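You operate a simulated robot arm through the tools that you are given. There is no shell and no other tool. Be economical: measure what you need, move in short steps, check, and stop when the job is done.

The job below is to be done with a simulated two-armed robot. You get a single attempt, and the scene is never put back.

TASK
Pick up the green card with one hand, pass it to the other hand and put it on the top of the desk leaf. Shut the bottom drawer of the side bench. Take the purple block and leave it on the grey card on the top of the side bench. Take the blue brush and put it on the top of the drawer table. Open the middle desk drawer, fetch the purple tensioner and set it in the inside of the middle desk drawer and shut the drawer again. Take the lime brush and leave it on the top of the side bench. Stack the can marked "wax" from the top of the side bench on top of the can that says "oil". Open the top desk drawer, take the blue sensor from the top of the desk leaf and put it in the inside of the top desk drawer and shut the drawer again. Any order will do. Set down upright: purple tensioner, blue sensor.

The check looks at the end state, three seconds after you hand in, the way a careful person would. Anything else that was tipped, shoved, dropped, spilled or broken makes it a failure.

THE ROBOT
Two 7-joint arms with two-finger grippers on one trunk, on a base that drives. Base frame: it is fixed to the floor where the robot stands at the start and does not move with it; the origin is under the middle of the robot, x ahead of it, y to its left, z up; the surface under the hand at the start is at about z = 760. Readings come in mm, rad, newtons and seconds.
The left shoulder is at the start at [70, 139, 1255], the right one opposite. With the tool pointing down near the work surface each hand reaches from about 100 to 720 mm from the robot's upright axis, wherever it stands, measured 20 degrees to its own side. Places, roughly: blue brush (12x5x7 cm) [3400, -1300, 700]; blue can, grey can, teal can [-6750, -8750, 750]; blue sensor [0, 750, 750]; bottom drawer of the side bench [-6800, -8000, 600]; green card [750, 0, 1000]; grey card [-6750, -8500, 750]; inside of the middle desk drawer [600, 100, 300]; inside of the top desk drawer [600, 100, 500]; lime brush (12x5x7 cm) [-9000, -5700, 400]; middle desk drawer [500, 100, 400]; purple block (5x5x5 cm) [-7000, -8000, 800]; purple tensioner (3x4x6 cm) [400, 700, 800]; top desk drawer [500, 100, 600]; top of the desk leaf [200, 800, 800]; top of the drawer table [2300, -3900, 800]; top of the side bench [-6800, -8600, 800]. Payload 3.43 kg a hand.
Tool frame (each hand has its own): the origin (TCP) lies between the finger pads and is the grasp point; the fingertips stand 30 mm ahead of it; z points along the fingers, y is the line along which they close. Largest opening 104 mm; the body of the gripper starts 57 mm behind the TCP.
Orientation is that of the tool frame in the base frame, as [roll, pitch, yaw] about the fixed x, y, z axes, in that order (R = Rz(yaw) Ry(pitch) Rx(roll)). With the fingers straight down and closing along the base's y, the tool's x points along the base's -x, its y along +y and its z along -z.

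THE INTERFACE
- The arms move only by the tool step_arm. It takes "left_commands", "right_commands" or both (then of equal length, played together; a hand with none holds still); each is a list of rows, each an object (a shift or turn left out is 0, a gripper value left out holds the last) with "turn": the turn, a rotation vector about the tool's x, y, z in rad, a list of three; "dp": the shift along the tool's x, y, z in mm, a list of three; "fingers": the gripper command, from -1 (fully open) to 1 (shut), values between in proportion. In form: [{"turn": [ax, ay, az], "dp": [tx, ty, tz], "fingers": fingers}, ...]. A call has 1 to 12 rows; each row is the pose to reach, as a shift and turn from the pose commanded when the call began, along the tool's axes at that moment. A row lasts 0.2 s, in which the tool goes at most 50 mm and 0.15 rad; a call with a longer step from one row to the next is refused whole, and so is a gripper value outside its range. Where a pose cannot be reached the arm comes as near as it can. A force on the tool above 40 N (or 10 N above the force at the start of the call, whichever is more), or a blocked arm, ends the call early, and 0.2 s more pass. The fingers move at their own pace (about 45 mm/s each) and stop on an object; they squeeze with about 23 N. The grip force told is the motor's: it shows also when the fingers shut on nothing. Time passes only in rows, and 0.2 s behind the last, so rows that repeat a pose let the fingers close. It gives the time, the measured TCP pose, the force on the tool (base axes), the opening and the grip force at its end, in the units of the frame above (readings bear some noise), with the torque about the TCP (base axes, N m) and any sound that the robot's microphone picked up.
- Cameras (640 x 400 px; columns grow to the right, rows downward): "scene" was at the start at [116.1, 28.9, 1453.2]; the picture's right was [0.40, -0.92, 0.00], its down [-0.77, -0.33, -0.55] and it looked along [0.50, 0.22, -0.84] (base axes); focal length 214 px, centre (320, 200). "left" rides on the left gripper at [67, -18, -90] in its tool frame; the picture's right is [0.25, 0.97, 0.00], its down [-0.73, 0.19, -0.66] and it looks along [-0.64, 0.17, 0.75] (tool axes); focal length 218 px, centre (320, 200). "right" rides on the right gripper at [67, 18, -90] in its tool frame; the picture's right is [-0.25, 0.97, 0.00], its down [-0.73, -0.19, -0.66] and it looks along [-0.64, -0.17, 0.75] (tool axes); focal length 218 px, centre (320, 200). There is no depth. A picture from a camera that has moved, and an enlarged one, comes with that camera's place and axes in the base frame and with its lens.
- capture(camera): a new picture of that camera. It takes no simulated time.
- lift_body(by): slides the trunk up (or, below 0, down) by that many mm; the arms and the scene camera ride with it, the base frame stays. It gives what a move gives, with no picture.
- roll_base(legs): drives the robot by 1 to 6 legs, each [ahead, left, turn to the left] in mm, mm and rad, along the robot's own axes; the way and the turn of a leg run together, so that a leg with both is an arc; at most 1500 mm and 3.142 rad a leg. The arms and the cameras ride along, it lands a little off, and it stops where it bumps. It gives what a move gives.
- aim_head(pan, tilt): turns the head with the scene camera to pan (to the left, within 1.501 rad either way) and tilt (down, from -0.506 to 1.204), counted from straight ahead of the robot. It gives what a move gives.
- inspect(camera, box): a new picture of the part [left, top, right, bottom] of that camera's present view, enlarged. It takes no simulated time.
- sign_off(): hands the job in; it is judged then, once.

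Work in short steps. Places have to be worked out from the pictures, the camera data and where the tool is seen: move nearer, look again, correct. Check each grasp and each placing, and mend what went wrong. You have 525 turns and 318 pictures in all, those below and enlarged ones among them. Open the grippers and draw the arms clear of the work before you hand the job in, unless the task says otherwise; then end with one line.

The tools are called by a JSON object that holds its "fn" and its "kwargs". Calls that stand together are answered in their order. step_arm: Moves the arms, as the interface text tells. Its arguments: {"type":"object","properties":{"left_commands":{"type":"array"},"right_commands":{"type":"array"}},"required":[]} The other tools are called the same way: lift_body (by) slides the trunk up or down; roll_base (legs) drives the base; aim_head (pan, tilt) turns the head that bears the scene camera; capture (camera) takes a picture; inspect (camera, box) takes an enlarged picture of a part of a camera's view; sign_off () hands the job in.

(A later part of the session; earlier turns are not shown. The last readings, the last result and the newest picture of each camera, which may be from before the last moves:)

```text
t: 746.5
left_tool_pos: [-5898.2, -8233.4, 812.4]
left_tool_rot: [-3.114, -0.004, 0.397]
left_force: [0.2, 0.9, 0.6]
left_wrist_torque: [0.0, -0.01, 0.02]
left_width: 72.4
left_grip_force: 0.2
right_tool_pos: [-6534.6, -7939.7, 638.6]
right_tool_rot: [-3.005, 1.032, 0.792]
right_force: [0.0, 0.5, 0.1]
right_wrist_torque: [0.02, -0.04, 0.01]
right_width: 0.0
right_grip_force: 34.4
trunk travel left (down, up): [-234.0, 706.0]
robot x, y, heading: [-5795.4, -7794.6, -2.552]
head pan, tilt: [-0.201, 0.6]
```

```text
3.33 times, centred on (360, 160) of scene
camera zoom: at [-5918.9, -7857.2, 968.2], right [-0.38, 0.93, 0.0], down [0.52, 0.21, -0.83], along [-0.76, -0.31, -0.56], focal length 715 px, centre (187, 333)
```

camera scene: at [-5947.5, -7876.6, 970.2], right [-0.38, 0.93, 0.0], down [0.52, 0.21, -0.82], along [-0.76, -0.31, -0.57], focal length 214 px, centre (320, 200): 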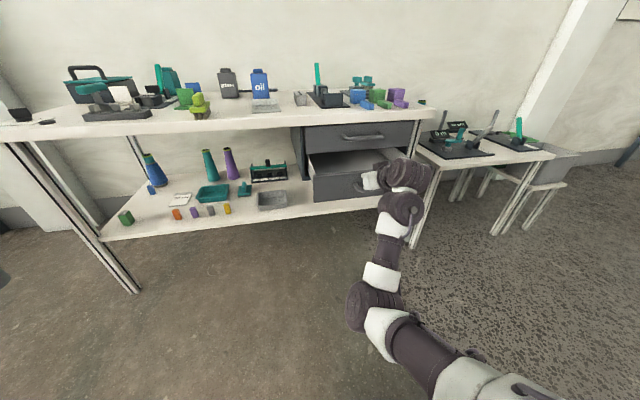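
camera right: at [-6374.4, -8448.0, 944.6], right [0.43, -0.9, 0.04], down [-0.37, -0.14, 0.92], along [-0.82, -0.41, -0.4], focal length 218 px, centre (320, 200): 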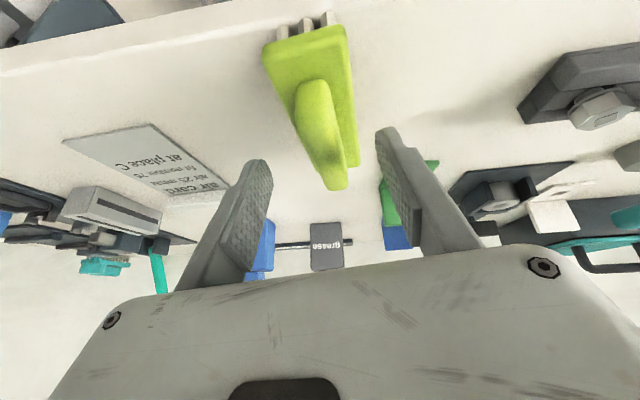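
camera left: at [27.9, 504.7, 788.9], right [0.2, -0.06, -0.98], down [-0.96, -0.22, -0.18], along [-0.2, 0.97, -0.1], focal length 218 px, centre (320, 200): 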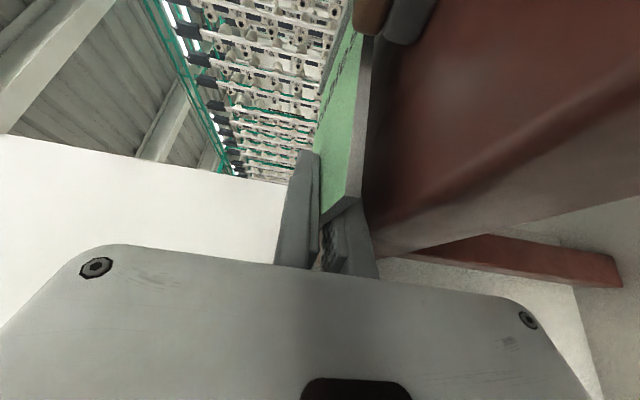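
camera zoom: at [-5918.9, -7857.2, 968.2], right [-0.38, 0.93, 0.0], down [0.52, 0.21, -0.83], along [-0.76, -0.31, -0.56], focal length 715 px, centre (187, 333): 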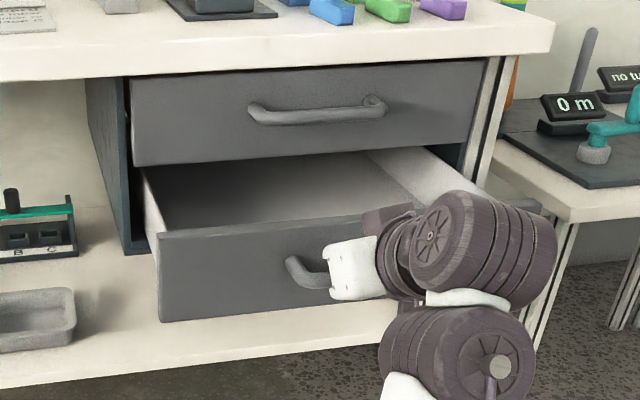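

Panel front is at n≈-9957, top z≈645. Push forward ~165 mm with the tip at z≈623.

{"fn": "roll_base", "kwargs": {"legs": [[80, 0, 0]]}}

{"fn": "roll_base", "kwargs": {"legs": [[90, 0, 0]]}}

{"fn": "inspect", "kwargs": {"camera": "scene", "box": [260, 70, 460, 210]}}

```text
t: 747.5
left_tool_pos: [-5966.7, -8278.6, 812.7]
left_tool_rot: [-3.113, -0.006, 0.399]
left_force: [0.1, -1.0, -0.3]
left_wrist_torque: [0.0, -0.04, 0.04]
left_width: 72.6
left_grip_force: 0.1
right_tool_pos: [-6602.3, -7983.5, 636.5]
right_tool_rot: [-3.005, 1.029, 0.792]
right_force: [0.0, -0.6, 0.6]
right_wrist_torque: [0.02, 0.01, -0.01]
right_width: 0.0
right_grip_force: 34.9
trunk travel left (down, up): [-234.0, 706.0]
robot x, y, heading: [-5863.2, -7841.0, -2.554]
head pan, tilt: [-0.201, 0.6]
```

```text
t: 748.6
left_tool_pos: [-6041.9, -8328.9, 812.1]
left_tool_rot: [-3.113, -0.006, 0.396]
left_force: [-1.1, -0.2, -0.5]
left_wrist_torque: [-0.01, -0.04, 0.03]
left_width: 72.7
left_grip_force: 0.0
right_tool_pos: [-6676.8, -8035.9, 637.6]
right_tool_rot: [-3.008, 1.03, 0.79]
right_force: [0.4, -0.3, -0.1]
right_wrist_torque: [0.01, 0.03, -0.03]
right_width: 0.3
right_grip_force: 34.6
trunk travel left (down, up): [-234.0, 706.0]
robot x, y, heading: [-5941.1, -7888.3, -2.553]
head pan, tilt: [-0.201, 0.6]
```

```text
2.86 times, centred on (360, 140) of scene
camera zoom: at [-6061.7, -7952.7, 968.0], right [-0.38, 0.93, 0.0], down [0.52, 0.21, -0.82], along [-0.76, -0.31, -0.57], focal length 613 px, centre (206, 371)
```

zoom: 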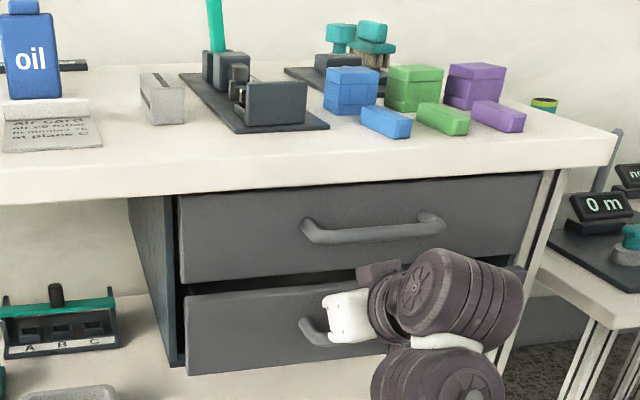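

Nearly shut. Push the last part until it stops.

{"fn": "roll_base", "kwargs": {"legs": [[50, 0, 0]]}}

{"fn": "inspect", "kwargs": {"camera": "scene", "box": [260, 70, 460, 210]}}

```text
t: 749.6
left_tool_pos: [-6074.7, -8349.9, 811.7]
left_tool_rot: [-3.112, -0.007, 0.396]
left_force: [-0.5, -0.4, -0.5]
left_wrist_torque: [0.02, -0.01, 0.01]
left_width: 72.9
left_grip_force: 0.1
right_tool_pos: [-6706.1, -8053.2, 637.8]
right_tool_rot: [-3.011, 1.021, 0.789]
right_force: [4.4, 1.5, 0.4]
right_wrist_torque: [0.0, 0.01, 0.0]
right_width: 0.2
right_grip_force: 34.9
trunk travel left (down, up): [-234.0, 706.0]
robot x, y, heading: [-5972.1, -7912.7, -2.552]
head pan, tilt: [-0.201, 0.6]
stopped in leg 1: the force on the tool passed its limit at 135 N (the readings are from after the stop); the commanded pose is now the measured one
```

```text
2.86 times, centred on (360, 140) of scene
camera zoom: at [-6093.3, -7973.8, 968.3], right [-0.38, 0.93, 0.0], down [0.52, 0.21, -0.83], along [-0.76, -0.31, -0.56], focal length 613 px, centre (206, 371)
```

zoom: 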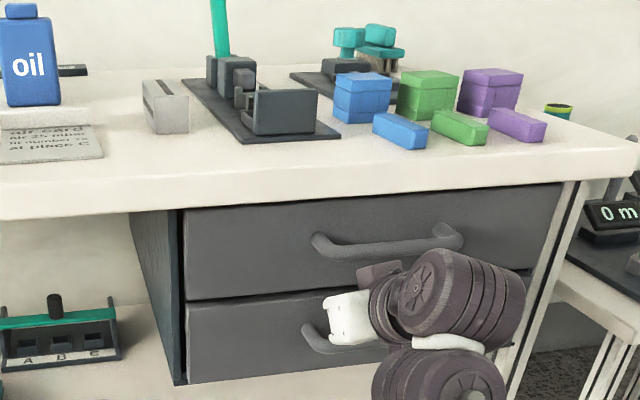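

Flush now. Back off carefully and check that it stays shut.

{"fn": "roll_base", "kwargs": {"legs": [[-60, 0, 0]]}}

{"fn": "inspect", "kwargs": {"camera": "scene", "box": [260, 70, 460, 210]}}

```text
t: 750.6
left_tool_pos: [-6024.8, -8316.0, 812.1]
left_tool_rot: [-3.114, -0.007, 0.396]
left_force: [-0.4, -0.1, -0.2]
left_wrist_torque: [-0.02, 0.0, 0.01]
left_width: 72.9
left_grip_force: 0.1
right_tool_pos: [-6656.5, -8020.2, 636.8]
right_tool_rot: [-3.01, 1.022, 0.789]
right_force: [0.1, 0.7, 2.8]
right_wrist_torque: [0.0, -0.01, -0.01]
right_width: 0.1
right_grip_force: 34.6
trunk travel left (down, up): [-234.0, 706.0]
robot x, y, heading: [-5922.3, -7879.3, -2.552]
head pan, tilt: [-0.201, 0.6]
```

```text
2.86 times, centred on (360, 140) of scene
camera zoom: at [-6043.5, -7940.4, 968.3], right [-0.38, 0.93, 0.0], down [0.52, 0.21, -0.83], along [-0.76, -0.31, -0.56], focal length 613 px, centre (206, 371)
```

zoom: 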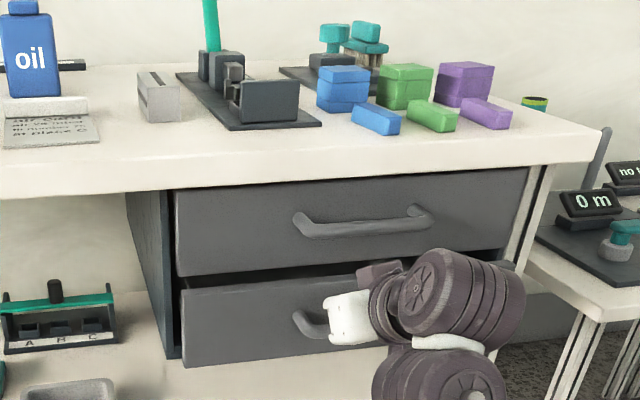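

The fingers hook the bar on retreat. Push shut again, then lift above the bar before backing out.

{"fn": "roll_base", "kwargs": {"legs": [[62, 0, 0]]}}

{"fn": "lift_body", "kwargs": {"by": 22}}

{"fn": "lift_body", "kwargs": {"by": 22}}

{"fn": "roll_base", "kwargs": {"legs": [[-80, 0, 0]]}}

{"fn": "inspect", "kwargs": {"camera": "scene", "box": [260, 70, 460, 210]}}

```text
t: 751.7
left_tool_pos: [-6075.8, -8349.9, 811.0]
left_tool_rot: [-3.114, -0.009, 0.396]
left_force: [0.1, -0.7, 0.1]
left_wrist_torque: [0.02, 0.01, 0.03]
left_width: 72.7
left_grip_force: 0.1
right_tool_pos: [-6704.0, -8053.2, 635.8]
right_tool_rot: [-3.016, 1.014, 0.787]
right_force: [0.1, -0.9, 0.7]
right_wrist_torque: [-0.01, -0.02, 0.01]
right_width: 0.0
right_grip_force: 34.9
trunk travel left (down, up): [-234.0, 706.0]
robot x, y, heading: [-5974.1, -7920.1, -2.551]
head pan, tilt: [-0.201, 0.6]
stopped in leg 1: the force on the tool passed its limit at 70 N (the readings are from after the stop); the commanded pose is now the measured one
```

```text
t: 752.4
left_tool_pos: [-6075.5, -8351.4, 833.6]
left_tool_rot: [-3.113, -0.01, 0.397]
left_force: [-0.3, -0.6, -0.5]
left_wrist_torque: [0.02, 0.01, -0.02]
left_width: 72.5
left_grip_force: 0.0
right_tool_pos: [-6705.3, -8053.0, 658.0]
right_tool_rot: [-3.014, 1.012, 0.786]
right_force: [1.4, 0.5, -0.1]
right_wrist_torque: [0.04, 0.03, 0.01]
right_width: 0.0
right_grip_force: 34.7
trunk travel left (down, up): [-256.0, 684.0]
robot x, y, heading: [-5972.7, -7915.2, -2.556]
head pan, tilt: [-0.201, 0.6]
```

```text
t: 753.0
left_tool_pos: [-6076.7, -8350.8, 855.0]
left_tool_rot: [-3.113, -0.011, 0.397]
left_force: [0.0, -0.5, -0.8]
left_wrist_torque: [0.0, -0.01, 0.02]
left_width: 72.9
left_grip_force: 0.0
right_tool_pos: [-6705.4, -8053.0, 679.3]
right_tool_rot: [-3.015, 1.012, 0.787]
right_force: [0.3, -0.4, -0.1]
right_wrist_torque: [0.0, 0.02, 0.01]
right_width: 0.0
right_grip_force: 34.9
trunk travel left (down, up): [-278.0, 662.0]
robot x, y, heading: [-5971.6, -7912.8, -2.555]
head pan, tilt: [-0.201, 0.6]
```

```text
t: 754.1
left_tool_pos: [-6008.7, -8305.9, 855.4]
left_tool_rot: [-3.113, -0.01, 0.396]
left_force: [0.6, 0.7, 0.4]
left_wrist_torque: [0.0, 0.0, 0.06]
left_width: 72.9
left_grip_force: 0.1
right_tool_pos: [-6638.8, -8008.8, 680.5]
right_tool_rot: [-3.012, 1.014, 0.786]
right_force: [0.3, 0.6, 0.1]
right_wrist_torque: [0.01, -0.01, 0.02]
right_width: 0.0
right_grip_force: 35.0
trunk travel left (down, up): [-278.0, 662.0]
robot x, y, heading: [-5906.2, -7866.2, -2.558]
head pan, tilt: [-0.201, 0.6]
```

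```text
2.86 times, centred on (360, 140) of scene
camera zoom: at [-6027.7, -7930.0, 1012.4], right [-0.38, 0.93, 0.0], down [0.52, 0.21, -0.83], along [-0.76, -0.31, -0.56], focal length 613 px, centre (206, 371)
```

zoom: 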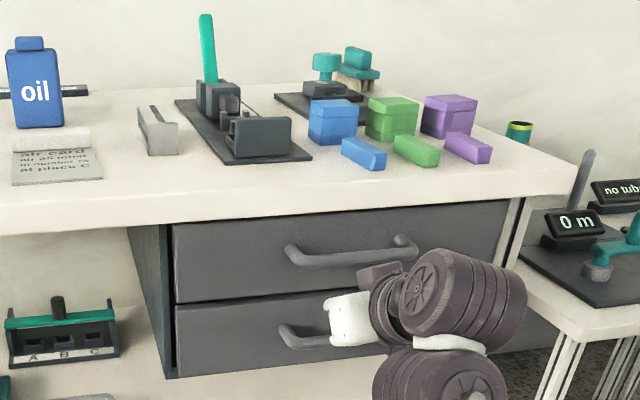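

Bottom drawer is shut. Back off, raise, and set the right hand vertical with open fingers for the purple block.

{"fn": "roll_base", "kwargs": {"legs": [[-150, 0, 0]]}}

{"fn": "lift_body", "kwargs": {"by": 330}}

{"fn": "step_arm", "kwargs": {"right_commands": [{"turn": [0, 0.13, 0], "fingers": -0.45}, {"turn": [0, 0.26, 0]}, {"turn": [0, 0.39, 0]}, {"turn": [0, 0.52, 0]}, {"turn": [0, 0.65, 0]}, {"turn": [0, 0.78, 0]}, {"turn": [0, 0.91, 0]}, {"turn": [0, 1.0, 0]}]}}

```text
t: 755.5
left_tool_pos: [-5881.5, -8223.4, 856.3]
left_tool_rot: [-3.114, -0.009, 0.397]
left_force: [0.9, -0.1, 0.4]
left_wrist_torque: [0.01, 0.04, -0.01]
left_width: 72.5
left_grip_force: 0.1
right_tool_pos: [-6511.8, -7926.2, 680.1]
right_tool_rot: [-3.014, 1.015, 0.792]
right_force: [-0.2, -0.3, -0.2]
right_wrist_torque: [-0.02, -0.03, -0.02]
right_width: 0.2
right_grip_force: 35.0
trunk travel left (down, up): [-278.0, 662.0]
robot x, y, heading: [-5778.9, -7785.9, -2.555]
head pan, tilt: [-0.201, 0.6]
```

```text
t: 758.7
left_tool_pos: [-5883.0, -8222.2, 1185.5]
left_tool_rot: [-3.113, -0.008, 0.398]
left_force: [0.8, 0.4, -0.4]
left_wrist_torque: [-0.02, 0.04, -0.01]
left_width: 72.7
left_grip_force: 0.1
right_tool_pos: [-6513.0, -7925.5, 1009.6]
right_tool_rot: [-3.015, 1.012, 0.789]
right_force: [-0.2, -0.1, -0.7]
right_wrist_torque: [0.03, 0.01, 0.01]
right_width: 0.0
right_grip_force: 34.4
trunk travel left (down, up): [-608.0, 332.0]
robot x, y, heading: [-5782.5, -7786.5, -2.553]
head pan, tilt: [-0.201, 0.6]
```

```text
t: 760.5
left_tool_pos: [-5884.0, -8221.0, 1187.0]
left_tool_rot: [-3.116, -0.008, 0.398]
left_force: [0.1, 0.7, 1.1]
left_wrist_torque: [-0.01, 0.0, 0.0]
left_width: 73.0
left_grip_force: 0.1
right_tool_pos: [-6529.6, -7919.1, 1005.6]
right_tool_rot: [-3.063, 0.018, 0.655]
right_force: [0.0, 0.7, -0.5]
right_wrist_torque: [-0.01, 0.05, -0.01]
right_width: 75.5
right_grip_force: 0.0
right hand out of reach, approached as far as the arm can: row 5, 6, 7, 8
trunk travel left (down, up): [-608.0, 332.0]
robot x, y, heading: [-5780.7, -7785.6, -2.549]
head pan, tilt: [-0.201, 0.6]
```

Drive so the hand is above the purple block and look down.

{"fn": "roll_base", "kwargs": {"legs": [[0, -229, 0], [390, 0, 0]]}}

{"fn": "step_arm", "kwargs": {"right_commands": [{"turn": [-0.04, 0, 0]}, {"turn": [-0.078, 0, 0]}]}}

{"fn": "capture", "kwargs": {"camera": "right"}}

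```text
t: 764.3
left_tool_pos: [-6334.0, -8250.6, 1184.2]
left_tool_rot: [-3.115, -0.009, 0.397]
left_force: [0.6, -0.1, -0.2]
left_wrist_torque: [-0.01, -0.02, -0.03]
left_width: 72.5
left_grip_force: 0.0
right_tool_pos: [-6981.1, -7948.7, 1005.0]
right_tool_rot: [-3.06, 0.02, 0.656]
right_force: [-0.2, -0.6, 0.6]
right_wrist_torque: [-0.01, 0.02, -0.01]
right_width: 75.5
right_grip_force: 0.0
trunk travel left (down, up): [-608.0, 332.0]
robot x, y, heading: [-6232.4, -7815.6, -2.552]
head pan, tilt: [-0.201, 0.6]
```

```text
t: 764.9
left_tool_pos: [-6335.2, -8250.6, 1185.8]
left_tool_rot: [-3.114, -0.009, 0.398]
left_force: [-1.5, -0.1, 0.6]
left_wrist_torque: [-0.03, 0.04, -0.01]
left_width: 72.7
left_grip_force: 0.0
right_tool_pos: [-6982.1, -7948.8, 1003.2]
right_tool_rot: [-3.138, 0.018, 0.656]
right_force: [-0.1, 0.0, 0.4]
right_wrist_torque: [0.02, 0.02, 0.03]
right_width: 75.3
right_grip_force: 0.1
trunk travel left (down, up): [-608.0, 332.0]
robot x, y, heading: [-6232.6, -7815.5, -2.551]
head pan, tilt: [-0.201, 0.6]
```

```text
53 pictures are left
camera right: at [-6916.9, -7921.6, 1091.0], right [0.39, -0.92, 0.0], down [-0.68, -0.29, 0.67], along [-0.62, -0.26, -0.74], focal length 218 px, centre (320, 200)
```

right: 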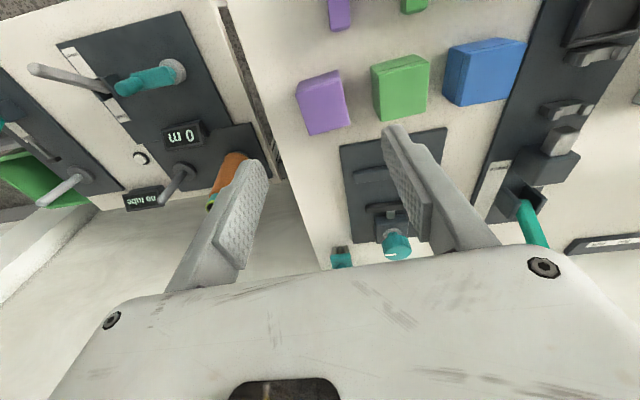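

Purple block centred at (-6994,-7959), grid-aligned. Narrow the fingers, descend and grasp.

{"fn": "step_arm", "kwargs": {"right_commands": [{"dp": [-15, 1, 30], "fingers": -0.27}, {"dp": [-15, 1, 70]}, {"dp": [-15, 1, 110]}, {"dp": [-15, 1, 145]}, {"dp": [-15, 1, 172]}, {"dp": [-15, 1, 172], "fingers": 1}, {"dp": [-15, 1, 172]}, {"dp": [-15, 1, 172]}, {"dp": [-15, 1, 172]}]}}

{"fn": "capture", "kwargs": {"camera": "right"}}

```text
t: 766.9
left_tool_pos: [-6333.6, -8251.4, 1185.1]
left_tool_rot: [-3.114, -0.008, 0.396]
left_force: [0.4, 1.1, -0.7]
left_wrist_torque: [-0.03, 0.0, 0.01]
left_width: 72.8
left_grip_force: 0.0
right_tool_pos: [-6993.5, -7960.2, 831.9]
right_tool_rot: [-3.139, 0.017, 0.658]
right_force: [-0.9, 0.5, -0.5]
right_wrist_torque: [-0.03, -0.04, 0.0]
right_width: 49.8
right_grip_force: 23.1
trunk travel left (down, up): [-608.0, 332.0]
robot x, y, heading: [-6230.2, -7815.7, -2.549]
head pan, tilt: [-0.201, 0.6]
```

```text
52 pictures are left
camera right: at [-6929.6, -7933.6, 919.4], right [0.39, -0.92, 0.0], down [-0.68, -0.29, 0.67], along [-0.62, -0.26, -0.74], focal length 218 px, centre (320, 200)
```

right: 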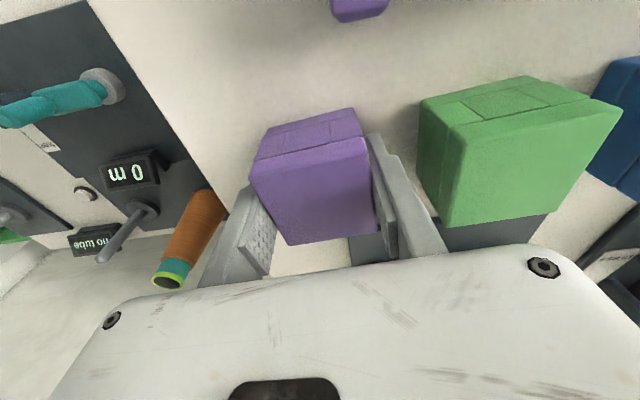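

Grasped (49.8 mm). Lift and carry left to above the grey card, then look.

{"fn": "step_arm", "kwargs": {"right_commands": [{"dp": [0, 0, -40]}, {"dp": [0, 0, -80]}, {"dp": [0, 0, -120]}, {"dp": [0, 0, -160]}]}}

{"fn": "lift_body", "kwargs": {"by": 80}}

{"fn": "roll_base", "kwargs": {"legs": [[-60, 0, 0], [0, 543, 0]]}}

{"fn": "capture", "kwargs": {"camera": "right"}}

```text
t: 767.9
left_tool_pos: [-6332.5, -8250.7, 1185.5]
left_tool_rot: [-3.112, -0.009, 0.398]
left_force: [0.0, -0.2, 1.0]
left_wrist_torque: [-0.02, 0.01, -0.01]
left_width: 72.8
left_grip_force: 0.0
right_tool_pos: [-6989.8, -7961.0, 994.3]
right_tool_rot: [-3.138, 0.017, 0.657]
right_force: [0.1, 0.4, -1.3]
right_wrist_torque: [-0.01, 0.05, 0.01]
right_width: 50.1
right_grip_force: 22.8
trunk travel left (down, up): [-608.0, 332.0]
robot x, y, heading: [-6227.9, -7815.1, -2.555]
head pan, tilt: [-0.201, 0.6]
```

```text
t: 769.1
left_tool_pos: [-6333.9, -8251.3, 1266.0]
left_tool_rot: [-3.114, -0.008, 0.398]
left_force: [0.5, 0.5, 0.0]
left_wrist_torque: [-0.01, 0.02, 0.0]
left_width: 72.9
left_grip_force: 0.1
right_tool_pos: [-6992.0, -7959.5, 1073.3]
right_tool_rot: [-3.137, 0.017, 0.655]
right_force: [0.0, 0.4, -2.1]
right_wrist_torque: [0.01, -0.02, 0.02]
right_width: 49.7
right_grip_force: 22.6
trunk travel left (down, up): [-688.0, 252.0]
robot x, y, heading: [-6229.9, -7814.5, -2.553]
head pan, tilt: [-0.201, 0.6]
```

```text
t: 772.8
left_tool_pos: [-5982.3, -8667.3, 1266.6]
left_tool_rot: [-3.112, -0.009, 0.398]
left_force: [0.2, -0.3, -0.3]
left_wrist_torque: [-0.01, -0.05, -0.04]
left_width: 72.8
left_grip_force: 0.1
right_tool_pos: [-6640.9, -8377.1, 1072.2]
right_tool_rot: [-3.138, 0.017, 0.658]
right_force: [-0.7, -0.4, -1.3]
right_wrist_torque: [0.0, 0.0, -0.03]
right_width: 49.9
right_grip_force: 22.8
trunk travel left (down, up): [-688.0, 252.0]
robot x, y, heading: [-5881.5, -8233.1, -2.549]
head pan, tilt: [-0.201, 0.6]
```

```text
51 pictures are left
camera right: at [-6575.1, -8350.0, 1160.4], right [0.39, -0.92, 0.0], down [-0.68, -0.29, 0.67], along [-0.62, -0.26, -0.74], focal length 218 px, centre (320, 200)
```

right: 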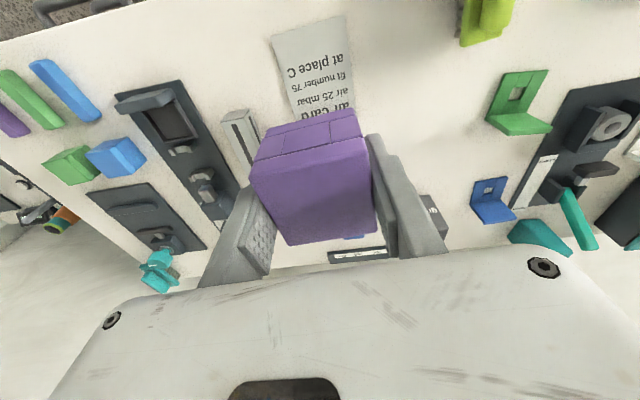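

The block is right over the card. Lower the trunk ~225 mm, then feel for contact.

{"fn": "lift_body", "kwargs": {"by": -225}}

{"fn": "lift_body", "kwargs": {"by": -8}}

{"fn": "lift_body", "kwargs": {"by": -4}}

```text
t: 775.1
left_tool_pos: [-5981.6, -8669.5, 1039.7]
left_tool_rot: [-3.114, -0.01, 0.398]
left_force: [0.0, -0.8, -0.8]
left_wrist_torque: [0.0, -0.02, 0.03]
left_width: 72.5
left_grip_force: 0.1
right_tool_pos: [-6638.5, -8378.4, 847.4]
right_tool_rot: [-3.138, 0.017, 0.658]
right_force: [-0.2, 0.2, -1.3]
right_wrist_torque: [0.01, 0.02, -0.03]
right_width: 49.7
right_grip_force: 23.4
trunk travel left (down, up): [-463.0, 477.0]
robot x, y, heading: [-5875.2, -8229.6, -2.546]
head pan, tilt: [-0.201, 0.6]
```

```text
t: 775.7
left_tool_pos: [-5981.8, -8669.0, 1032.3]
left_tool_rot: [-3.112, -0.01, 0.399]
left_force: [-0.4, -0.3, -0.5]
left_wrist_torque: [0.03, 0.03, 0.02]
left_width: 73.0
left_grip_force: 0.1
right_tool_pos: [-6638.7, -8378.4, 839.9]
right_tool_rot: [-3.137, 0.018, 0.659]
right_force: [0.7, 0.3, -1.1]
right_wrist_torque: [-0.02, -0.03, 0.02]
right_width: 49.8
right_grip_force: 23.2
trunk travel left (down, up): [-455.0, 485.0]
robot x, y, heading: [-5880.5, -8231.8, -2.552]
head pan, tilt: [-0.201, 0.6]
```

```text
t: 776.2
left_tool_pos: [-5982.0, -8668.0, 1028.4]
left_tool_rot: [-3.114, -0.009, 0.4]
left_force: [-0.5, -0.1, -0.7]
left_wrist_torque: [-0.03, 0.02, 0.0]
left_width: 72.9
left_grip_force: 0.0
right_tool_pos: [-6637.4, -8378.0, 835.6]
right_tool_rot: [-3.136, 0.017, 0.658]
right_force: [0.3, -0.2, -0.9]
right_wrist_torque: [0.02, -0.02, 0.02]
right_width: 49.8
right_grip_force: 23.1
trunk travel left (down, up): [-451.0, 489.0]
robot x, y, heading: [-5877.9, -8233.4, -2.553]
head pan, tilt: [-0.201, 0.6]
```

{"fn": "lift_body", "kwargs": {"by": -3}}

{"fn": "lift_body", "kwargs": {"by": -3}}

```text
t: 776.8
left_tool_pos: [-5980.5, -8667.3, 1025.3]
left_tool_rot: [-3.113, -0.009, 0.399]
left_force: [0.1, 0.0, 0.5]
left_wrist_torque: [0.01, 0.01, 0.01]
left_width: 72.9
left_grip_force: 0.0
right_tool_pos: [-6638.4, -8378.7, 834.6]
right_tool_rot: [-3.138, 0.023, 0.655]
right_force: [-1.8, -0.7, 9.7]
right_wrist_torque: [0.01, -0.09, 0.01]
right_width: 49.6
right_grip_force: 22.5
trunk travel left (down, up): [-448.0, 492.0]
robot x, y, heading: [-5878.0, -8230.8, -2.552]
head pan, tilt: [-0.201, 0.6]
```

```text
t: 777.3
left_tool_pos: [-5978.3, -8668.2, 1023.1]
left_tool_rot: [-3.115, -0.007, 0.398]
left_force: [0.2, 0.2, 0.3]
left_wrist_torque: [0.01, 0.04, -0.02]
left_width: 73.0
left_grip_force: 0.0
right_tool_pos: [-6637.0, -8377.9, 833.9]
right_tool_rot: [-3.137, 0.023, 0.657]
right_force: [-4.4, -0.6, 21.1]
right_wrist_torque: [-0.11, -0.02, 0.01]
right_width: 50.1
right_grip_force: 23.0
trunk travel left (down, up): [-445.0, 495.0]
robot x, y, heading: [-5879.7, -8231.9, -2.556]
head pan, tilt: [-0.201, 0.6]
```

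Contact on the card. Release, raise and check.

{"fn": "step_arm", "kwargs": {"right_commands": [{"dp": [0, 0, -2], "fingers": -0.35}, {"dp": [0, 0, -2]}, {"dp": [0, 0, -2]}, {"dp": [0, 0, -30]}, {"dp": [0, 0, -70]}, {"dp": [0, 0, -110]}, {"dp": [0, 0, -150]}]}}

{"fn": "capture", "kwargs": {"camera": "right"}}

```text
t: 778.9
left_tool_pos: [-5979.5, -8668.7, 1021.5]
left_tool_rot: [-3.112, -0.006, 0.399]
left_force: [0.5, -0.6, 0.6]
left_wrist_torque: [0.0, 0.04, 0.02]
left_width: 72.7
left_grip_force: 0.2
right_tool_pos: [-6606.9, -8386.9, 962.8]
right_tool_rot: [-3.136, 0.021, 0.657]
right_force: [-0.2, 1.3, 0.3]
right_wrist_torque: [-0.02, 0.04, -0.03]
right_width: 70.3
right_grip_force: 0.1
right hand out of reach, approached as far as the arm can: row 5, 6, 7
trunk travel left (down, up): [-445.0, 495.0]
robot x, y, heading: [-5880.5, -8229.6, -2.551]
head pan, tilt: [-0.201, 0.6]
```

```text
50 pictures are left
camera right: at [-6541.8, -8359.4, 1051.4], right [0.39, -0.92, 0.0], down [-0.68, -0.29, 0.67], along [-0.62, -0.26, -0.74], focal length 218 px, centre (320, 200)
```

right: 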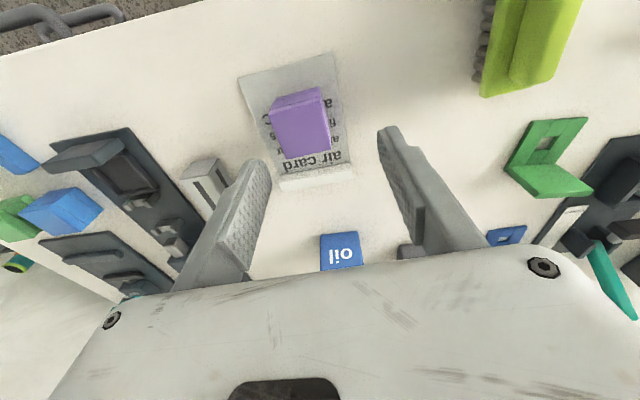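

The purple block sits on the card. Now look at the teal can: shift left ~400 mm with the hand raised and view.

{"fn": "lift_body", "kwargs": {"by": 120}}

{"fn": "roll_base", "kwargs": {"legs": [[0, 330, 0], [150, 0, 0]]}}

{"fn": "capture", "kwargs": {"camera": "right"}}

```text
t: 780.4
left_tool_pos: [-5980.4, -8669.1, 1141.7]
left_tool_rot: [-3.113, -0.009, 0.398]
left_force: [0.1, 0.6, -0.4]
left_wrist_torque: [-0.01, -0.01, 0.0]
left_width: 72.7
left_grip_force: 0.1
right_tool_pos: [-6608.5, -8386.5, 1083.2]
right_tool_rot: [-3.137, 0.022, 0.658]
right_force: [1.0, -0.7, -0.8]
right_wrist_torque: [-0.02, 0.03, -0.01]
right_width: 70.2
right_grip_force: 0.0
trunk travel left (down, up): [-565.0, 375.0]
robot x, y, heading: [-5875.5, -8232.3, -2.554]
head pan, tilt: [-0.201, 0.6]
```

```text
t: 783.5
left_tool_pos: [-5921.9, -9024.4, 1142.4]
left_tool_rot: [-3.114, -0.007, 0.396]
left_force: [-0.6, 0.1, -0.4]
left_wrist_torque: [-0.02, 0.03, -0.01]
left_width: 72.6
left_grip_force: 0.0
right_tool_pos: [-6549.2, -8741.6, 1083.7]
right_tool_rot: [-3.136, 0.024, 0.655]
right_force: [0.7, -0.2, -0.2]
right_wrist_torque: [-0.01, -0.01, -0.01]
right_width: 70.1
right_grip_force: 0.0
trunk travel left (down, up): [-565.0, 375.0]
robot x, y, heading: [-5823.0, -8586.4, -2.554]
head pan, tilt: [-0.201, 0.6]
```

```text
49 pictures are left
camera right: at [-6484.1, -8714.0, 1171.1], right [0.39, -0.92, 0.0], down [-0.68, -0.29, 0.67], along [-0.62, -0.26, -0.74], focal length 218 px, centre (320, 200)
```

right: 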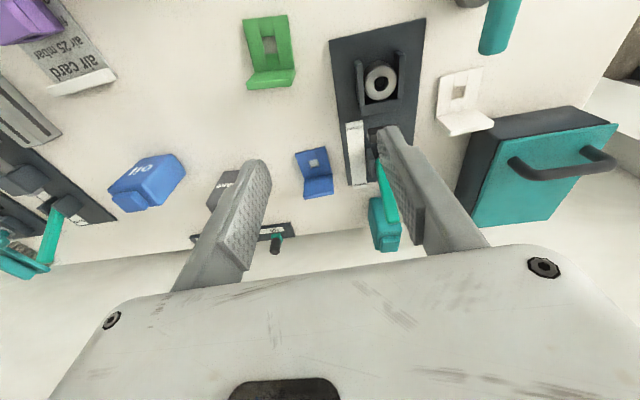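

I locate the teal can at about (-6722,-8946) and the oil can near (-6765,-8551). Check the teal can's label from the head.

{"fn": "inspect", "kwargs": {"camera": "scene", "box": [180, 20, 480, 200]}}

```text
2.13 times, centred on (330, 110) of scene
camera zoom: at [-5941.4, -8648.2, 1299.4], right [-0.38, 0.93, 0.0], down [0.52, 0.21, -0.83], along [-0.76, -0.31, -0.56], focal length 458 px, centre (299, 392)
```

zoom: 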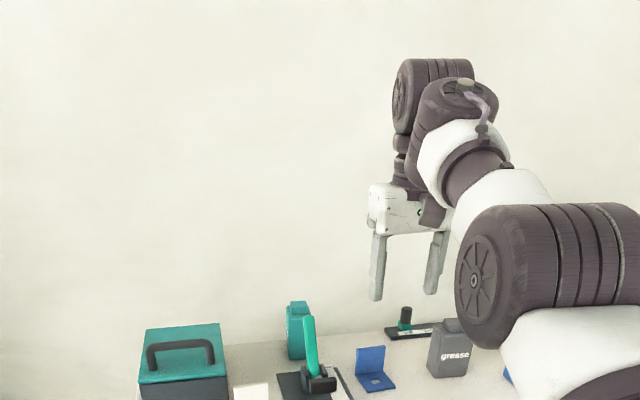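

By elimination the teal can is "wax" (the others read oil and grease). It stands behind a lever (top z≈924). Drive 235 mm further in and look down again.

{"fn": "roll_base", "kwargs": {"legs": [[130, 0, 0], [105, 0, 0]]}}

{"fn": "step_arm", "kwargs": {"right_commands": [{"turn": [0, -0.1, 0], "dp": [-25, 0, 0]}, {"turn": [0, -0.2, 0], "dp": [-50, 0, 0]}, {"turn": [0, -0.25, 0], "dp": [-70, 0, 0]}]}}

{"fn": "capture", "kwargs": {"camera": "right"}}

```text
t: 785.7
left_tool_pos: [-6104.5, -9148.1, 1139.7]
left_tool_rot: [-3.114, -0.012, 0.406]
left_force: [-0.4, 0.2, -0.5]
left_wrist_torque: [0.01, -0.02, 0.01]
left_width: 73.0
left_grip_force: 0.1
right_tool_pos: [-6732.9, -8867.8, 1079.1]
right_tool_rot: [-3.138, 0.014, 0.663]
right_force: [0.0, -0.2, 0.3]
right_wrist_torque: [-0.01, -0.02, -0.02]
right_width: 70.2
right_grip_force: 0.0
trunk travel left (down, up): [-565.0, 375.0]
robot x, y, heading: [-6000.6, -8711.8, -2.542]
head pan, tilt: [-0.201, 0.6]
stopped in leg 2: the robot was blocked; the commanded pose is now the measured one
```

```text
t: 786.5
left_tool_pos: [-6102.6, -9144.3, 1142.7]
left_tool_rot: [-3.115, -0.011, 0.405]
left_force: [0.4, 0.2, -0.2]
left_wrist_torque: [-0.01, -0.02, -0.01]
left_width: 72.6
left_grip_force: 0.1
right_tool_pos: [-6777.9, -8875.1, 1078.5]
right_tool_rot: [-3.139, 0.269, 0.663]
right_force: [-0.2, -0.5, -0.1]
right_wrist_torque: [0.0, -0.03, 0.01]
right_width: 70.4
right_grip_force: 0.1
right hand out of reach, approached as far as the arm can: row 1, 2, 3
trunk travel left (down, up): [-565.0, 375.0]
robot x, y, heading: [-6005.8, -8708.7, -2.546]
head pan, tilt: [-0.201, 0.6]
```

```text
47 pictures are left
camera right: at [-6697.2, -8835.0, 1147.1], right [0.4, -0.91, 0.06], down [-0.53, -0.18, 0.83], along [-0.74, -0.37, -0.56], focal length 218 px, centre (320, 200)
```

right: 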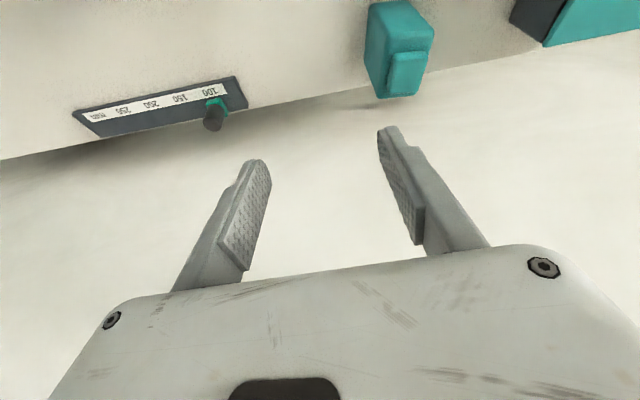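

Base is at its limit under the bench. Rotating the base left ~0.3 rad swings the right hand forward over the can; first shift right, then rotate.

{"fn": "roll_base", "kwargs": {"legs": [[-22, -125, 0], [0, 0, 0.3]]}}

{"fn": "capture", "kwargs": {"camera": "right"}}

```text
t: 788.7
left_tool_pos: [-6021.2, -9039.3, 1141.4]
left_tool_rot: [-3.112, -0.01, 0.706]
left_force: [-0.4, -0.8, -0.2]
left_wrist_torque: [0.0, 0.0, 0.01]
left_width: 73.0
left_grip_force: 0.0
right_tool_pos: [-6744.0, -8982.0, 1078.7]
right_tool_rot: [-3.137, 0.267, 0.965]
right_force: [1.1, -0.7, 0.9]
right_wrist_torque: [0.0, 0.0, 0.01]
right_width: 70.3
right_grip_force: 0.0
trunk travel left (down, up): [-565.0, 375.0]
robot x, y, heading: [-6052.9, -8594.1, -2.247]
head pan, tilt: [-0.201, 0.6]
```

```text
46 pictures are left
camera right: at [-6679.4, -8920.0, 1147.2], right [0.66, -0.75, 0.06], down [-0.46, -0.33, 0.83], along [-0.6, -0.57, -0.56], focal length 218 px, centre (320, 200)
```

right: 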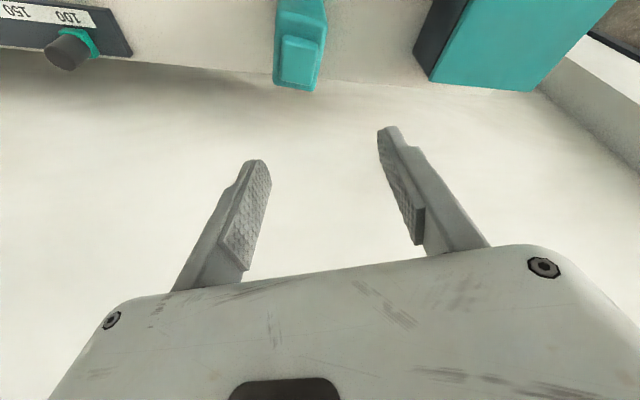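

Can cap is at (-6766,-8987), ~22 mm ahead. Align and descend with the trunk to z≈890 (keeping the hand's camera above the lever).

{"fn": "step_arm", "kwargs": {"right_commands": [{"dp": [-8, -8, 2]}, {"dp": [-16, -15, 4]}]}}

{"fn": "lift_body", "kwargs": {"by": -130}}

{"fn": "capture", "kwargs": {"camera": "right"}}

```text
t: 789.3
left_tool_pos: [-6021.0, -9039.3, 1141.5]
left_tool_rot: [-3.115, -0.01, 0.705]
left_force: [0.0, -0.3, -0.1]
left_wrist_torque: [0.03, 0.0, 0.0]
left_width: 72.9
left_grip_force: 0.0
right_tool_pos: [-6752.1, -8981.3, 1076.9]
right_tool_rot: [-3.139, 0.268, 0.966]
right_force: [-0.8, 0.3, -0.5]
right_wrist_torque: [-0.01, -0.01, 0.05]
right_width: 70.2
right_grip_force: 0.1
right hand out of reach, approached as far as the arm can: row 1, 2
trunk travel left (down, up): [-565.0, 375.0]
robot x, y, heading: [-6056.9, -8592.0, -2.244]
head pan, tilt: [-0.201, 0.6]
```

```text
t: 790.9
left_tool_pos: [-6018.3, -9039.0, 1013.0]
left_tool_rot: [-3.114, -0.012, 0.704]
left_force: [0.1, -0.4, 0.0]
left_wrist_torque: [0.02, 0.01, 0.02]
left_width: 72.9
left_grip_force: 0.0
right_tool_pos: [-6751.9, -8980.8, 946.6]
right_tool_rot: [-3.137, 0.267, 0.966]
right_force: [-0.1, 0.6, -0.5]
right_wrist_torque: [-0.02, 0.0, -0.01]
right_width: 70.4
right_grip_force: 0.0
trunk travel left (down, up): [-435.0, 505.0]
robot x, y, heading: [-6055.3, -8588.6, -2.241]
head pan, tilt: [-0.201, 0.6]
```

```text
45 pictures are left
camera right: at [-6687.6, -8919.1, 1015.2], right [0.66, -0.75, 0.06], down [-0.46, -0.33, 0.83], along [-0.6, -0.57, -0.56], focal length 218 px, centre (320, 200)
```

right: 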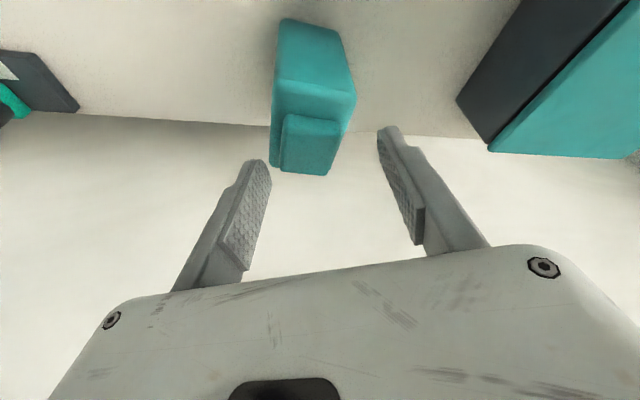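

Aligned within a few mm. Lower 54 mm and close.

{"fn": "step_arm", "kwargs": {"right_commands": [{"dp": [0, -5, 0]}]}}

{"fn": "lift_body", "kwargs": {"by": -56}}

{"fn": "step_arm", "kwargs": {"right_commands": [{"fingers": 1}, {"fingers": 1}, {"fingers": 1}, {"fingers": 1}]}}

{"fn": "capture", "kwargs": {"camera": "right"}}

```text
t: 791.3
left_tool_pos: [-6020.1, -9039.4, 1012.3]
left_tool_rot: [-3.112, -0.011, 0.705]
left_force: [0.6, 0.3, -1.1]
left_wrist_torque: [-0.05, -0.02, 0.0]
left_width: 73.1
left_grip_force: 0.0
right_tool_pos: [-6756.5, -8977.6, 946.1]
right_tool_rot: [-3.138, 0.269, 0.966]
right_force: [0.4, -0.4, 0.2]
right_wrist_torque: [-0.01, 0.0, -0.01]
right_width: 70.3
right_grip_force: 0.1
trunk travel left (down, up): [-435.0, 505.0]
robot x, y, heading: [-6060.4, -8592.8, -2.245]
head pan, tilt: [-0.201, 0.6]
```

```text
t: 792.3
left_tool_pos: [-6019.5, -9036.9, 956.7]
left_tool_rot: [-3.113, -0.008, 0.706]
left_force: [-0.2, 0.8, -0.7]
left_wrist_torque: [-0.01, 0.04, 0.0]
left_width: 72.6
left_grip_force: 0.0
right_tool_pos: [-6754.8, -8977.2, 892.7]
right_tool_rot: [-3.137, 0.27, 0.966]
right_force: [0.3, 0.3, -0.1]
right_wrist_torque: [0.0, 0.02, 0.01]
right_width: 70.2
right_grip_force: 0.0
trunk travel left (down, up): [-379.0, 561.0]
robot x, y, heading: [-6052.7, -8590.0, -2.248]
head pan, tilt: [-0.201, 0.6]
```

```text
t: 793.3
left_tool_pos: [-6019.6, -9040.2, 954.7]
left_tool_rot: [-3.113, -0.01, 0.705]
left_force: [0.1, 0.1, -0.3]
left_wrist_torque: [-0.03, 0.02, -0.01]
left_width: 73.1
left_grip_force: 0.1
right_tool_pos: [-6756.4, -8978.5, 890.9]
right_tool_rot: [-3.138, 0.264, 0.965]
right_force: [-0.5, 0.5, -0.6]
right_wrist_torque: [0.01, 0.04, 0.02]
right_width: 49.8
right_grip_force: 22.9
trunk travel left (down, up): [-379.0, 561.0]
robot x, y, heading: [-6056.1, -8593.6, -2.246]
head pan, tilt: [-0.201, 0.6]
```

```text
44 pictures are left
camera right: at [-6692.2, -8916.7, 958.3], right [0.66, -0.75, 0.06], down [-0.46, -0.33, 0.83], along [-0.6, -0.57, -0.56], focal length 218 px, centre (320, 200)
```

right: 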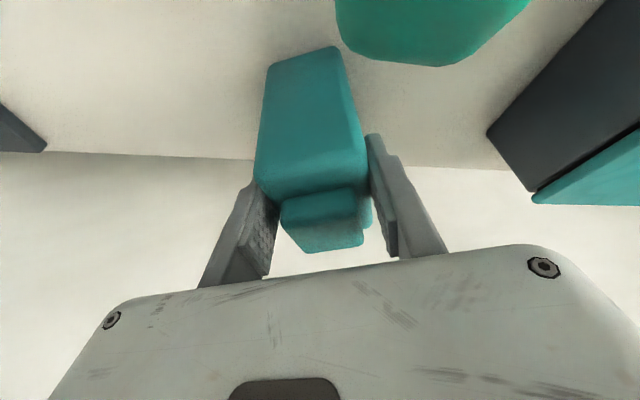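

Grasped (49.8 mm). Lift high, back out over the lever, and carry toward the oil can.

{"fn": "lift_body", "kwargs": {"by": 260}}

{"fn": "roll_base", "kwargs": {"legs": [[-220, 68, 0], [-119, -407, 0]]}}

{"fn": "aim_head", "kwargs": {"pan": -0.45, "tilt": 0.6}}

{"fn": "capture", "kwargs": {"camera": "scene"}}

{"fn": "capture", "kwargs": {"camera": "right"}}

```text
t: 795.9
left_tool_pos: [-6020.5, -9039.7, 1215.2]
left_tool_rot: [-3.114, -0.012, 0.706]
left_force: [-0.4, -0.2, 0.1]
left_wrist_torque: [-0.03, 0.02, 0.0]
left_width: 72.8
left_grip_force: 0.0
right_tool_pos: [-6756.4, -8978.6, 1150.5]
right_tool_rot: [-3.138, 0.267, 0.964]
right_force: [0.1, 0.2, -3.1]
right_wrist_torque: [0.0, -0.01, 0.0]
right_width: 49.5
right_grip_force: 22.9
trunk travel left (down, up): [-639.0, 301.0]
robot x, y, heading: [-6053.2, -8587.4, -2.243]
head pan, tilt: [-0.201, 0.6]
```

```text
t: 799.9
left_tool_pos: [-6074.4, -8563.4, 1215.8]
left_tool_rot: [-3.112, -0.01, 0.702]
left_force: [-0.3, -0.3, 0.1]
left_wrist_torque: [-0.02, -0.02, -0.05]
left_width: 72.8
left_grip_force: 0.1
right_tool_pos: [-6810.6, -8501.4, 1150.7]
right_tool_rot: [-3.137, 0.265, 0.964]
right_force: [0.6, 1.1, -3.3]
right_wrist_torque: [0.03, -0.03, -0.03]
right_width: 49.7
right_grip_force: 22.7
trunk travel left (down, up): [-639.0, 301.0]
robot x, y, heading: [-6104.5, -8114.0, -2.244]
head pan, tilt: [-0.201, 0.6]
```

```text
t: 800.6
left_tool_pos: [-6075.0, -8562.3, 1215.2]
left_tool_rot: [-3.113, -0.012, 0.703]
left_force: [0.4, -0.8, 1.0]
left_wrist_torque: [0.01, 0.01, 0.04]
left_width: 72.4
left_grip_force: 0.1
right_tool_pos: [-6811.4, -8500.5, 1150.7]
right_tool_rot: [-3.137, 0.267, 0.964]
right_force: [0.3, 0.3, -3.8]
right_wrist_torque: [-0.02, -0.02, 0.0]
right_width: 49.8
right_grip_force: 22.9
trunk travel left (down, up): [-639.0, 301.0]
robot x, y, heading: [-6109.2, -8116.8, -2.242]
head pan, tilt: [-0.45, 0.6]
```

```text
43 pictures are left
camera scene: at [-6219.4, -8191.1, 1373.1], right [-0.43, 0.9, 0.0], down [0.51, 0.24, -0.82], along [-0.74, -0.36, -0.57], focal length 214 px, centre (320, 200)
```

scene: 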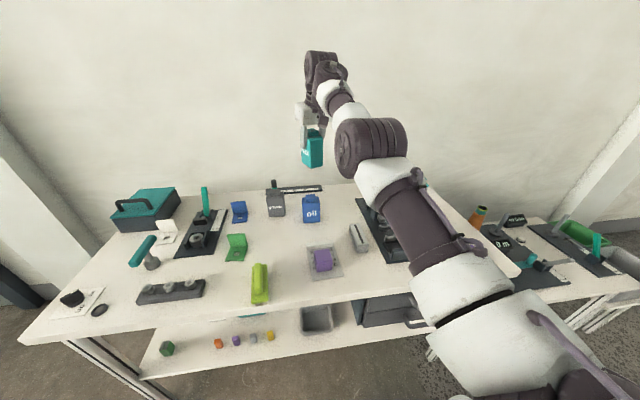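

```text
42 pictures are left
camera right: at [-6747.2, -8438.3, 1218.3], right [0.65, -0.75, 0.06], down [-0.46, -0.33, 0.83], along [-0.6, -0.57, -0.56], focal length 218 px, centre (320, 200)
```

right: 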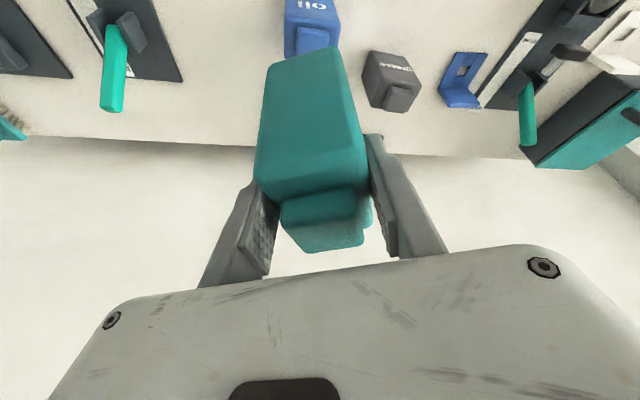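

Zoom on the held can (label) and the oil can.

{"fn": "inspect", "kwargs": {"camera": "scene", "box": [260, 110, 360, 235]}}

{"fn": "inspect", "kwargs": {"camera": "right", "box": [230, 0, 410, 120]}}

```text
3.20 times, centred on (310, 172) of scene
camera zoom: at [-6219.4, -8191.1, 1373.1], right [-0.43, 0.9, 0.0], down [0.51, 0.24, -0.82], along [-0.74, -0.36, -0.57], focal length 686 px, centre (352, 288)
```

zoom: 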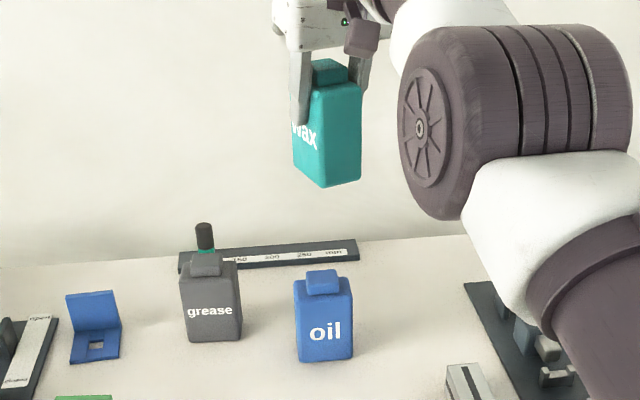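

```text
3.33 times, centred on (320, 60) of right
camera zoom: at [-6747.2, -8438.3, 1218.3], right [0.65, -0.75, 0.06], down [-0.46, -0.33, 0.83], along [-0.6, -0.57, -0.56], focal length 728 px, centre (320, 667)
```

zoom: 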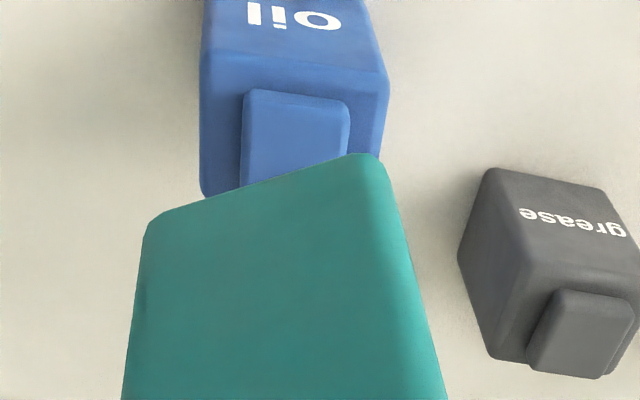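

It reads "wax". Oil can centre ≈(-6825,-8523), its cap top ≈ z 912. Shift the base ~15 mm ahead, 3 left, and lower to ~15 mm above the cap.

{"fn": "roll_base", "kwargs": {"legs": [[15, 3, 0]]}}

{"fn": "lift_body", "kwargs": {"by": -125}}

{"fn": "inspect", "kwargs": {"camera": "scene", "box": [250, 130, 370, 230]}}

{"fn": "capture", "kwargs": {"camera": "right"}}

```text
t: 801.4
left_tool_pos: [-6080.5, -8572.5, 1217.4]
left_tool_rot: [-3.114, -0.007, 0.703]
left_force: [0.2, -0.9, 0.1]
left_wrist_torque: [-0.01, 0.02, 0.0]
left_width: 72.7
left_grip_force: 0.1
right_tool_pos: [-6816.3, -8510.2, 1153.0]
right_tool_rot: [-3.136, 0.271, 0.964]
right_force: [0.6, 0.4, -3.1]
right_wrist_torque: [0.04, -0.01, 0.07]
right_width: 49.6
right_grip_force: 23.6
trunk travel left (down, up): [-639.0, 301.0]
robot x, y, heading: [-6118.0, -8128.5, -2.247]
head pan, tilt: [-0.45, 0.6]
```

```text
t: 803.0
left_tool_pos: [-6082.1, -8575.0, 1090.7]
left_tool_rot: [-3.114, -0.011, 0.701]
left_force: [-0.4, -0.4, 0.1]
left_wrist_torque: [0.02, 0.03, 0.0]
left_width: 72.9
left_grip_force: 0.1
right_tool_pos: [-6818.5, -8514.4, 1026.7]
right_tool_rot: [-3.139, 0.268, 0.964]
right_force: [0.0, 0.0, -2.7]
right_wrist_torque: [0.05, -0.02, 0.04]
right_width: 49.7
right_grip_force: 23.1
trunk travel left (down, up): [-514.0, 426.0]
robot x, y, heading: [-6118.5, -8131.5, -2.246]
head pan, tilt: [-0.45, 0.6]
```

```text
4.00 times, centred on (310, 180) of scene
camera zoom: at [-6225.8, -8204.2, 1248.2], right [-0.43, 0.9, 0.0], down [0.51, 0.24, -0.82], along [-0.74, -0.35, -0.57], focal length 858 px, centre (360, 280)
```

zoom: 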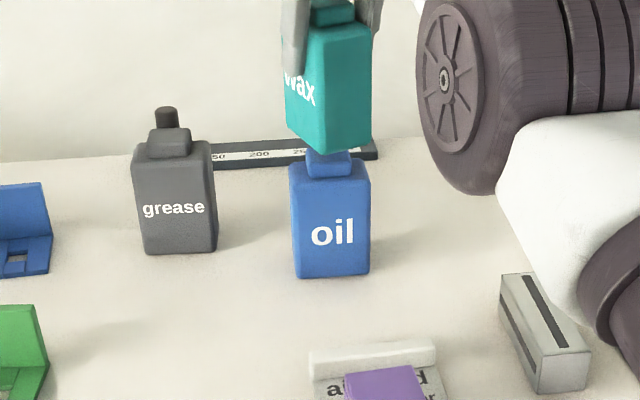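

```text
38 pictures are left
camera right: at [-6753.8, -8451.4, 1094.0], right [0.65, -0.75, 0.06], down [-0.46, -0.33, 0.83], along [-0.6, -0.57, -0.56], focal length 218 px, centre (320, 200)
```

right: 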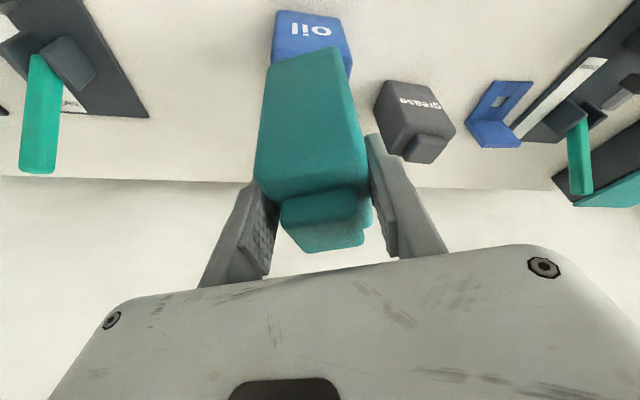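

Aligned. Lower 16 mm, then in small steps until contact.

{"fn": "lift_body", "kwargs": {"by": -14}}

{"fn": "lift_body", "kwargs": {"by": -4}}

{"fn": "lift_body", "kwargs": {"by": -4}}

```text
t: 803.6
left_tool_pos: [-6081.9, -8575.5, 1075.5]
left_tool_rot: [-3.114, -0.011, 0.703]
left_force: [-0.2, -0.3, 0.3]
left_wrist_torque: [-0.01, 0.0, -0.02]
left_width: 72.9
left_grip_force: 0.0
right_tool_pos: [-6818.1, -8513.0, 1011.3]
right_tool_rot: [-3.139, 0.268, 0.965]
right_force: [-0.5, 0.3, -3.4]
right_wrist_torque: [0.0, 0.0, -0.03]
right_width: 50.0
right_grip_force: 22.8
trunk travel left (down, up): [-500.0, 440.0]
robot x, y, heading: [-6114.9, -8131.0, -2.247]
head pan, tilt: [-0.45, 0.6]
```

```text
t: 804.1
left_tool_pos: [-6081.9, -8575.4, 1072.3]
left_tool_rot: [-3.114, -0.01, 0.705]
left_force: [-0.1, -0.7, 0.5]
left_wrist_torque: [-0.01, 0.0, 0.02]
left_width: 72.8
left_grip_force: 0.0
right_tool_pos: [-6818.0, -8513.7, 1006.4]
right_tool_rot: [-3.138, 0.267, 0.964]
right_force: [0.1, -0.2, -3.7]
right_wrist_torque: [0.01, -0.02, 0.01]
right_width: 50.1
right_grip_force: 22.7
trunk travel left (down, up): [-496.0, 444.0]
robot x, y, heading: [-6114.0, -8125.9, -2.243]
head pan, tilt: [-0.45, 0.6]
```

```text
t: 804.6
left_tool_pos: [-6081.7, -8573.9, 1070.5]
left_tool_rot: [-3.114, -0.009, 0.702]
left_force: [1.1, 0.3, -0.5]
left_wrist_torque: [0.0, -0.01, -0.01]
left_width: 72.6
left_grip_force: 0.0
right_tool_pos: [-6817.6, -8513.2, 1005.0]
right_tool_rot: [-3.14, 0.27, 0.964]
right_force: [-1.4, -1.0, 4.3]
right_wrist_torque: [-0.12, -0.06, -0.05]
right_width: 49.8
right_grip_force: 22.9
trunk travel left (down, up): [-492.0, 448.0]
robot x, y, heading: [-6115.4, -8128.3, -2.247]
head pan, tilt: [-0.45, 0.6]
```

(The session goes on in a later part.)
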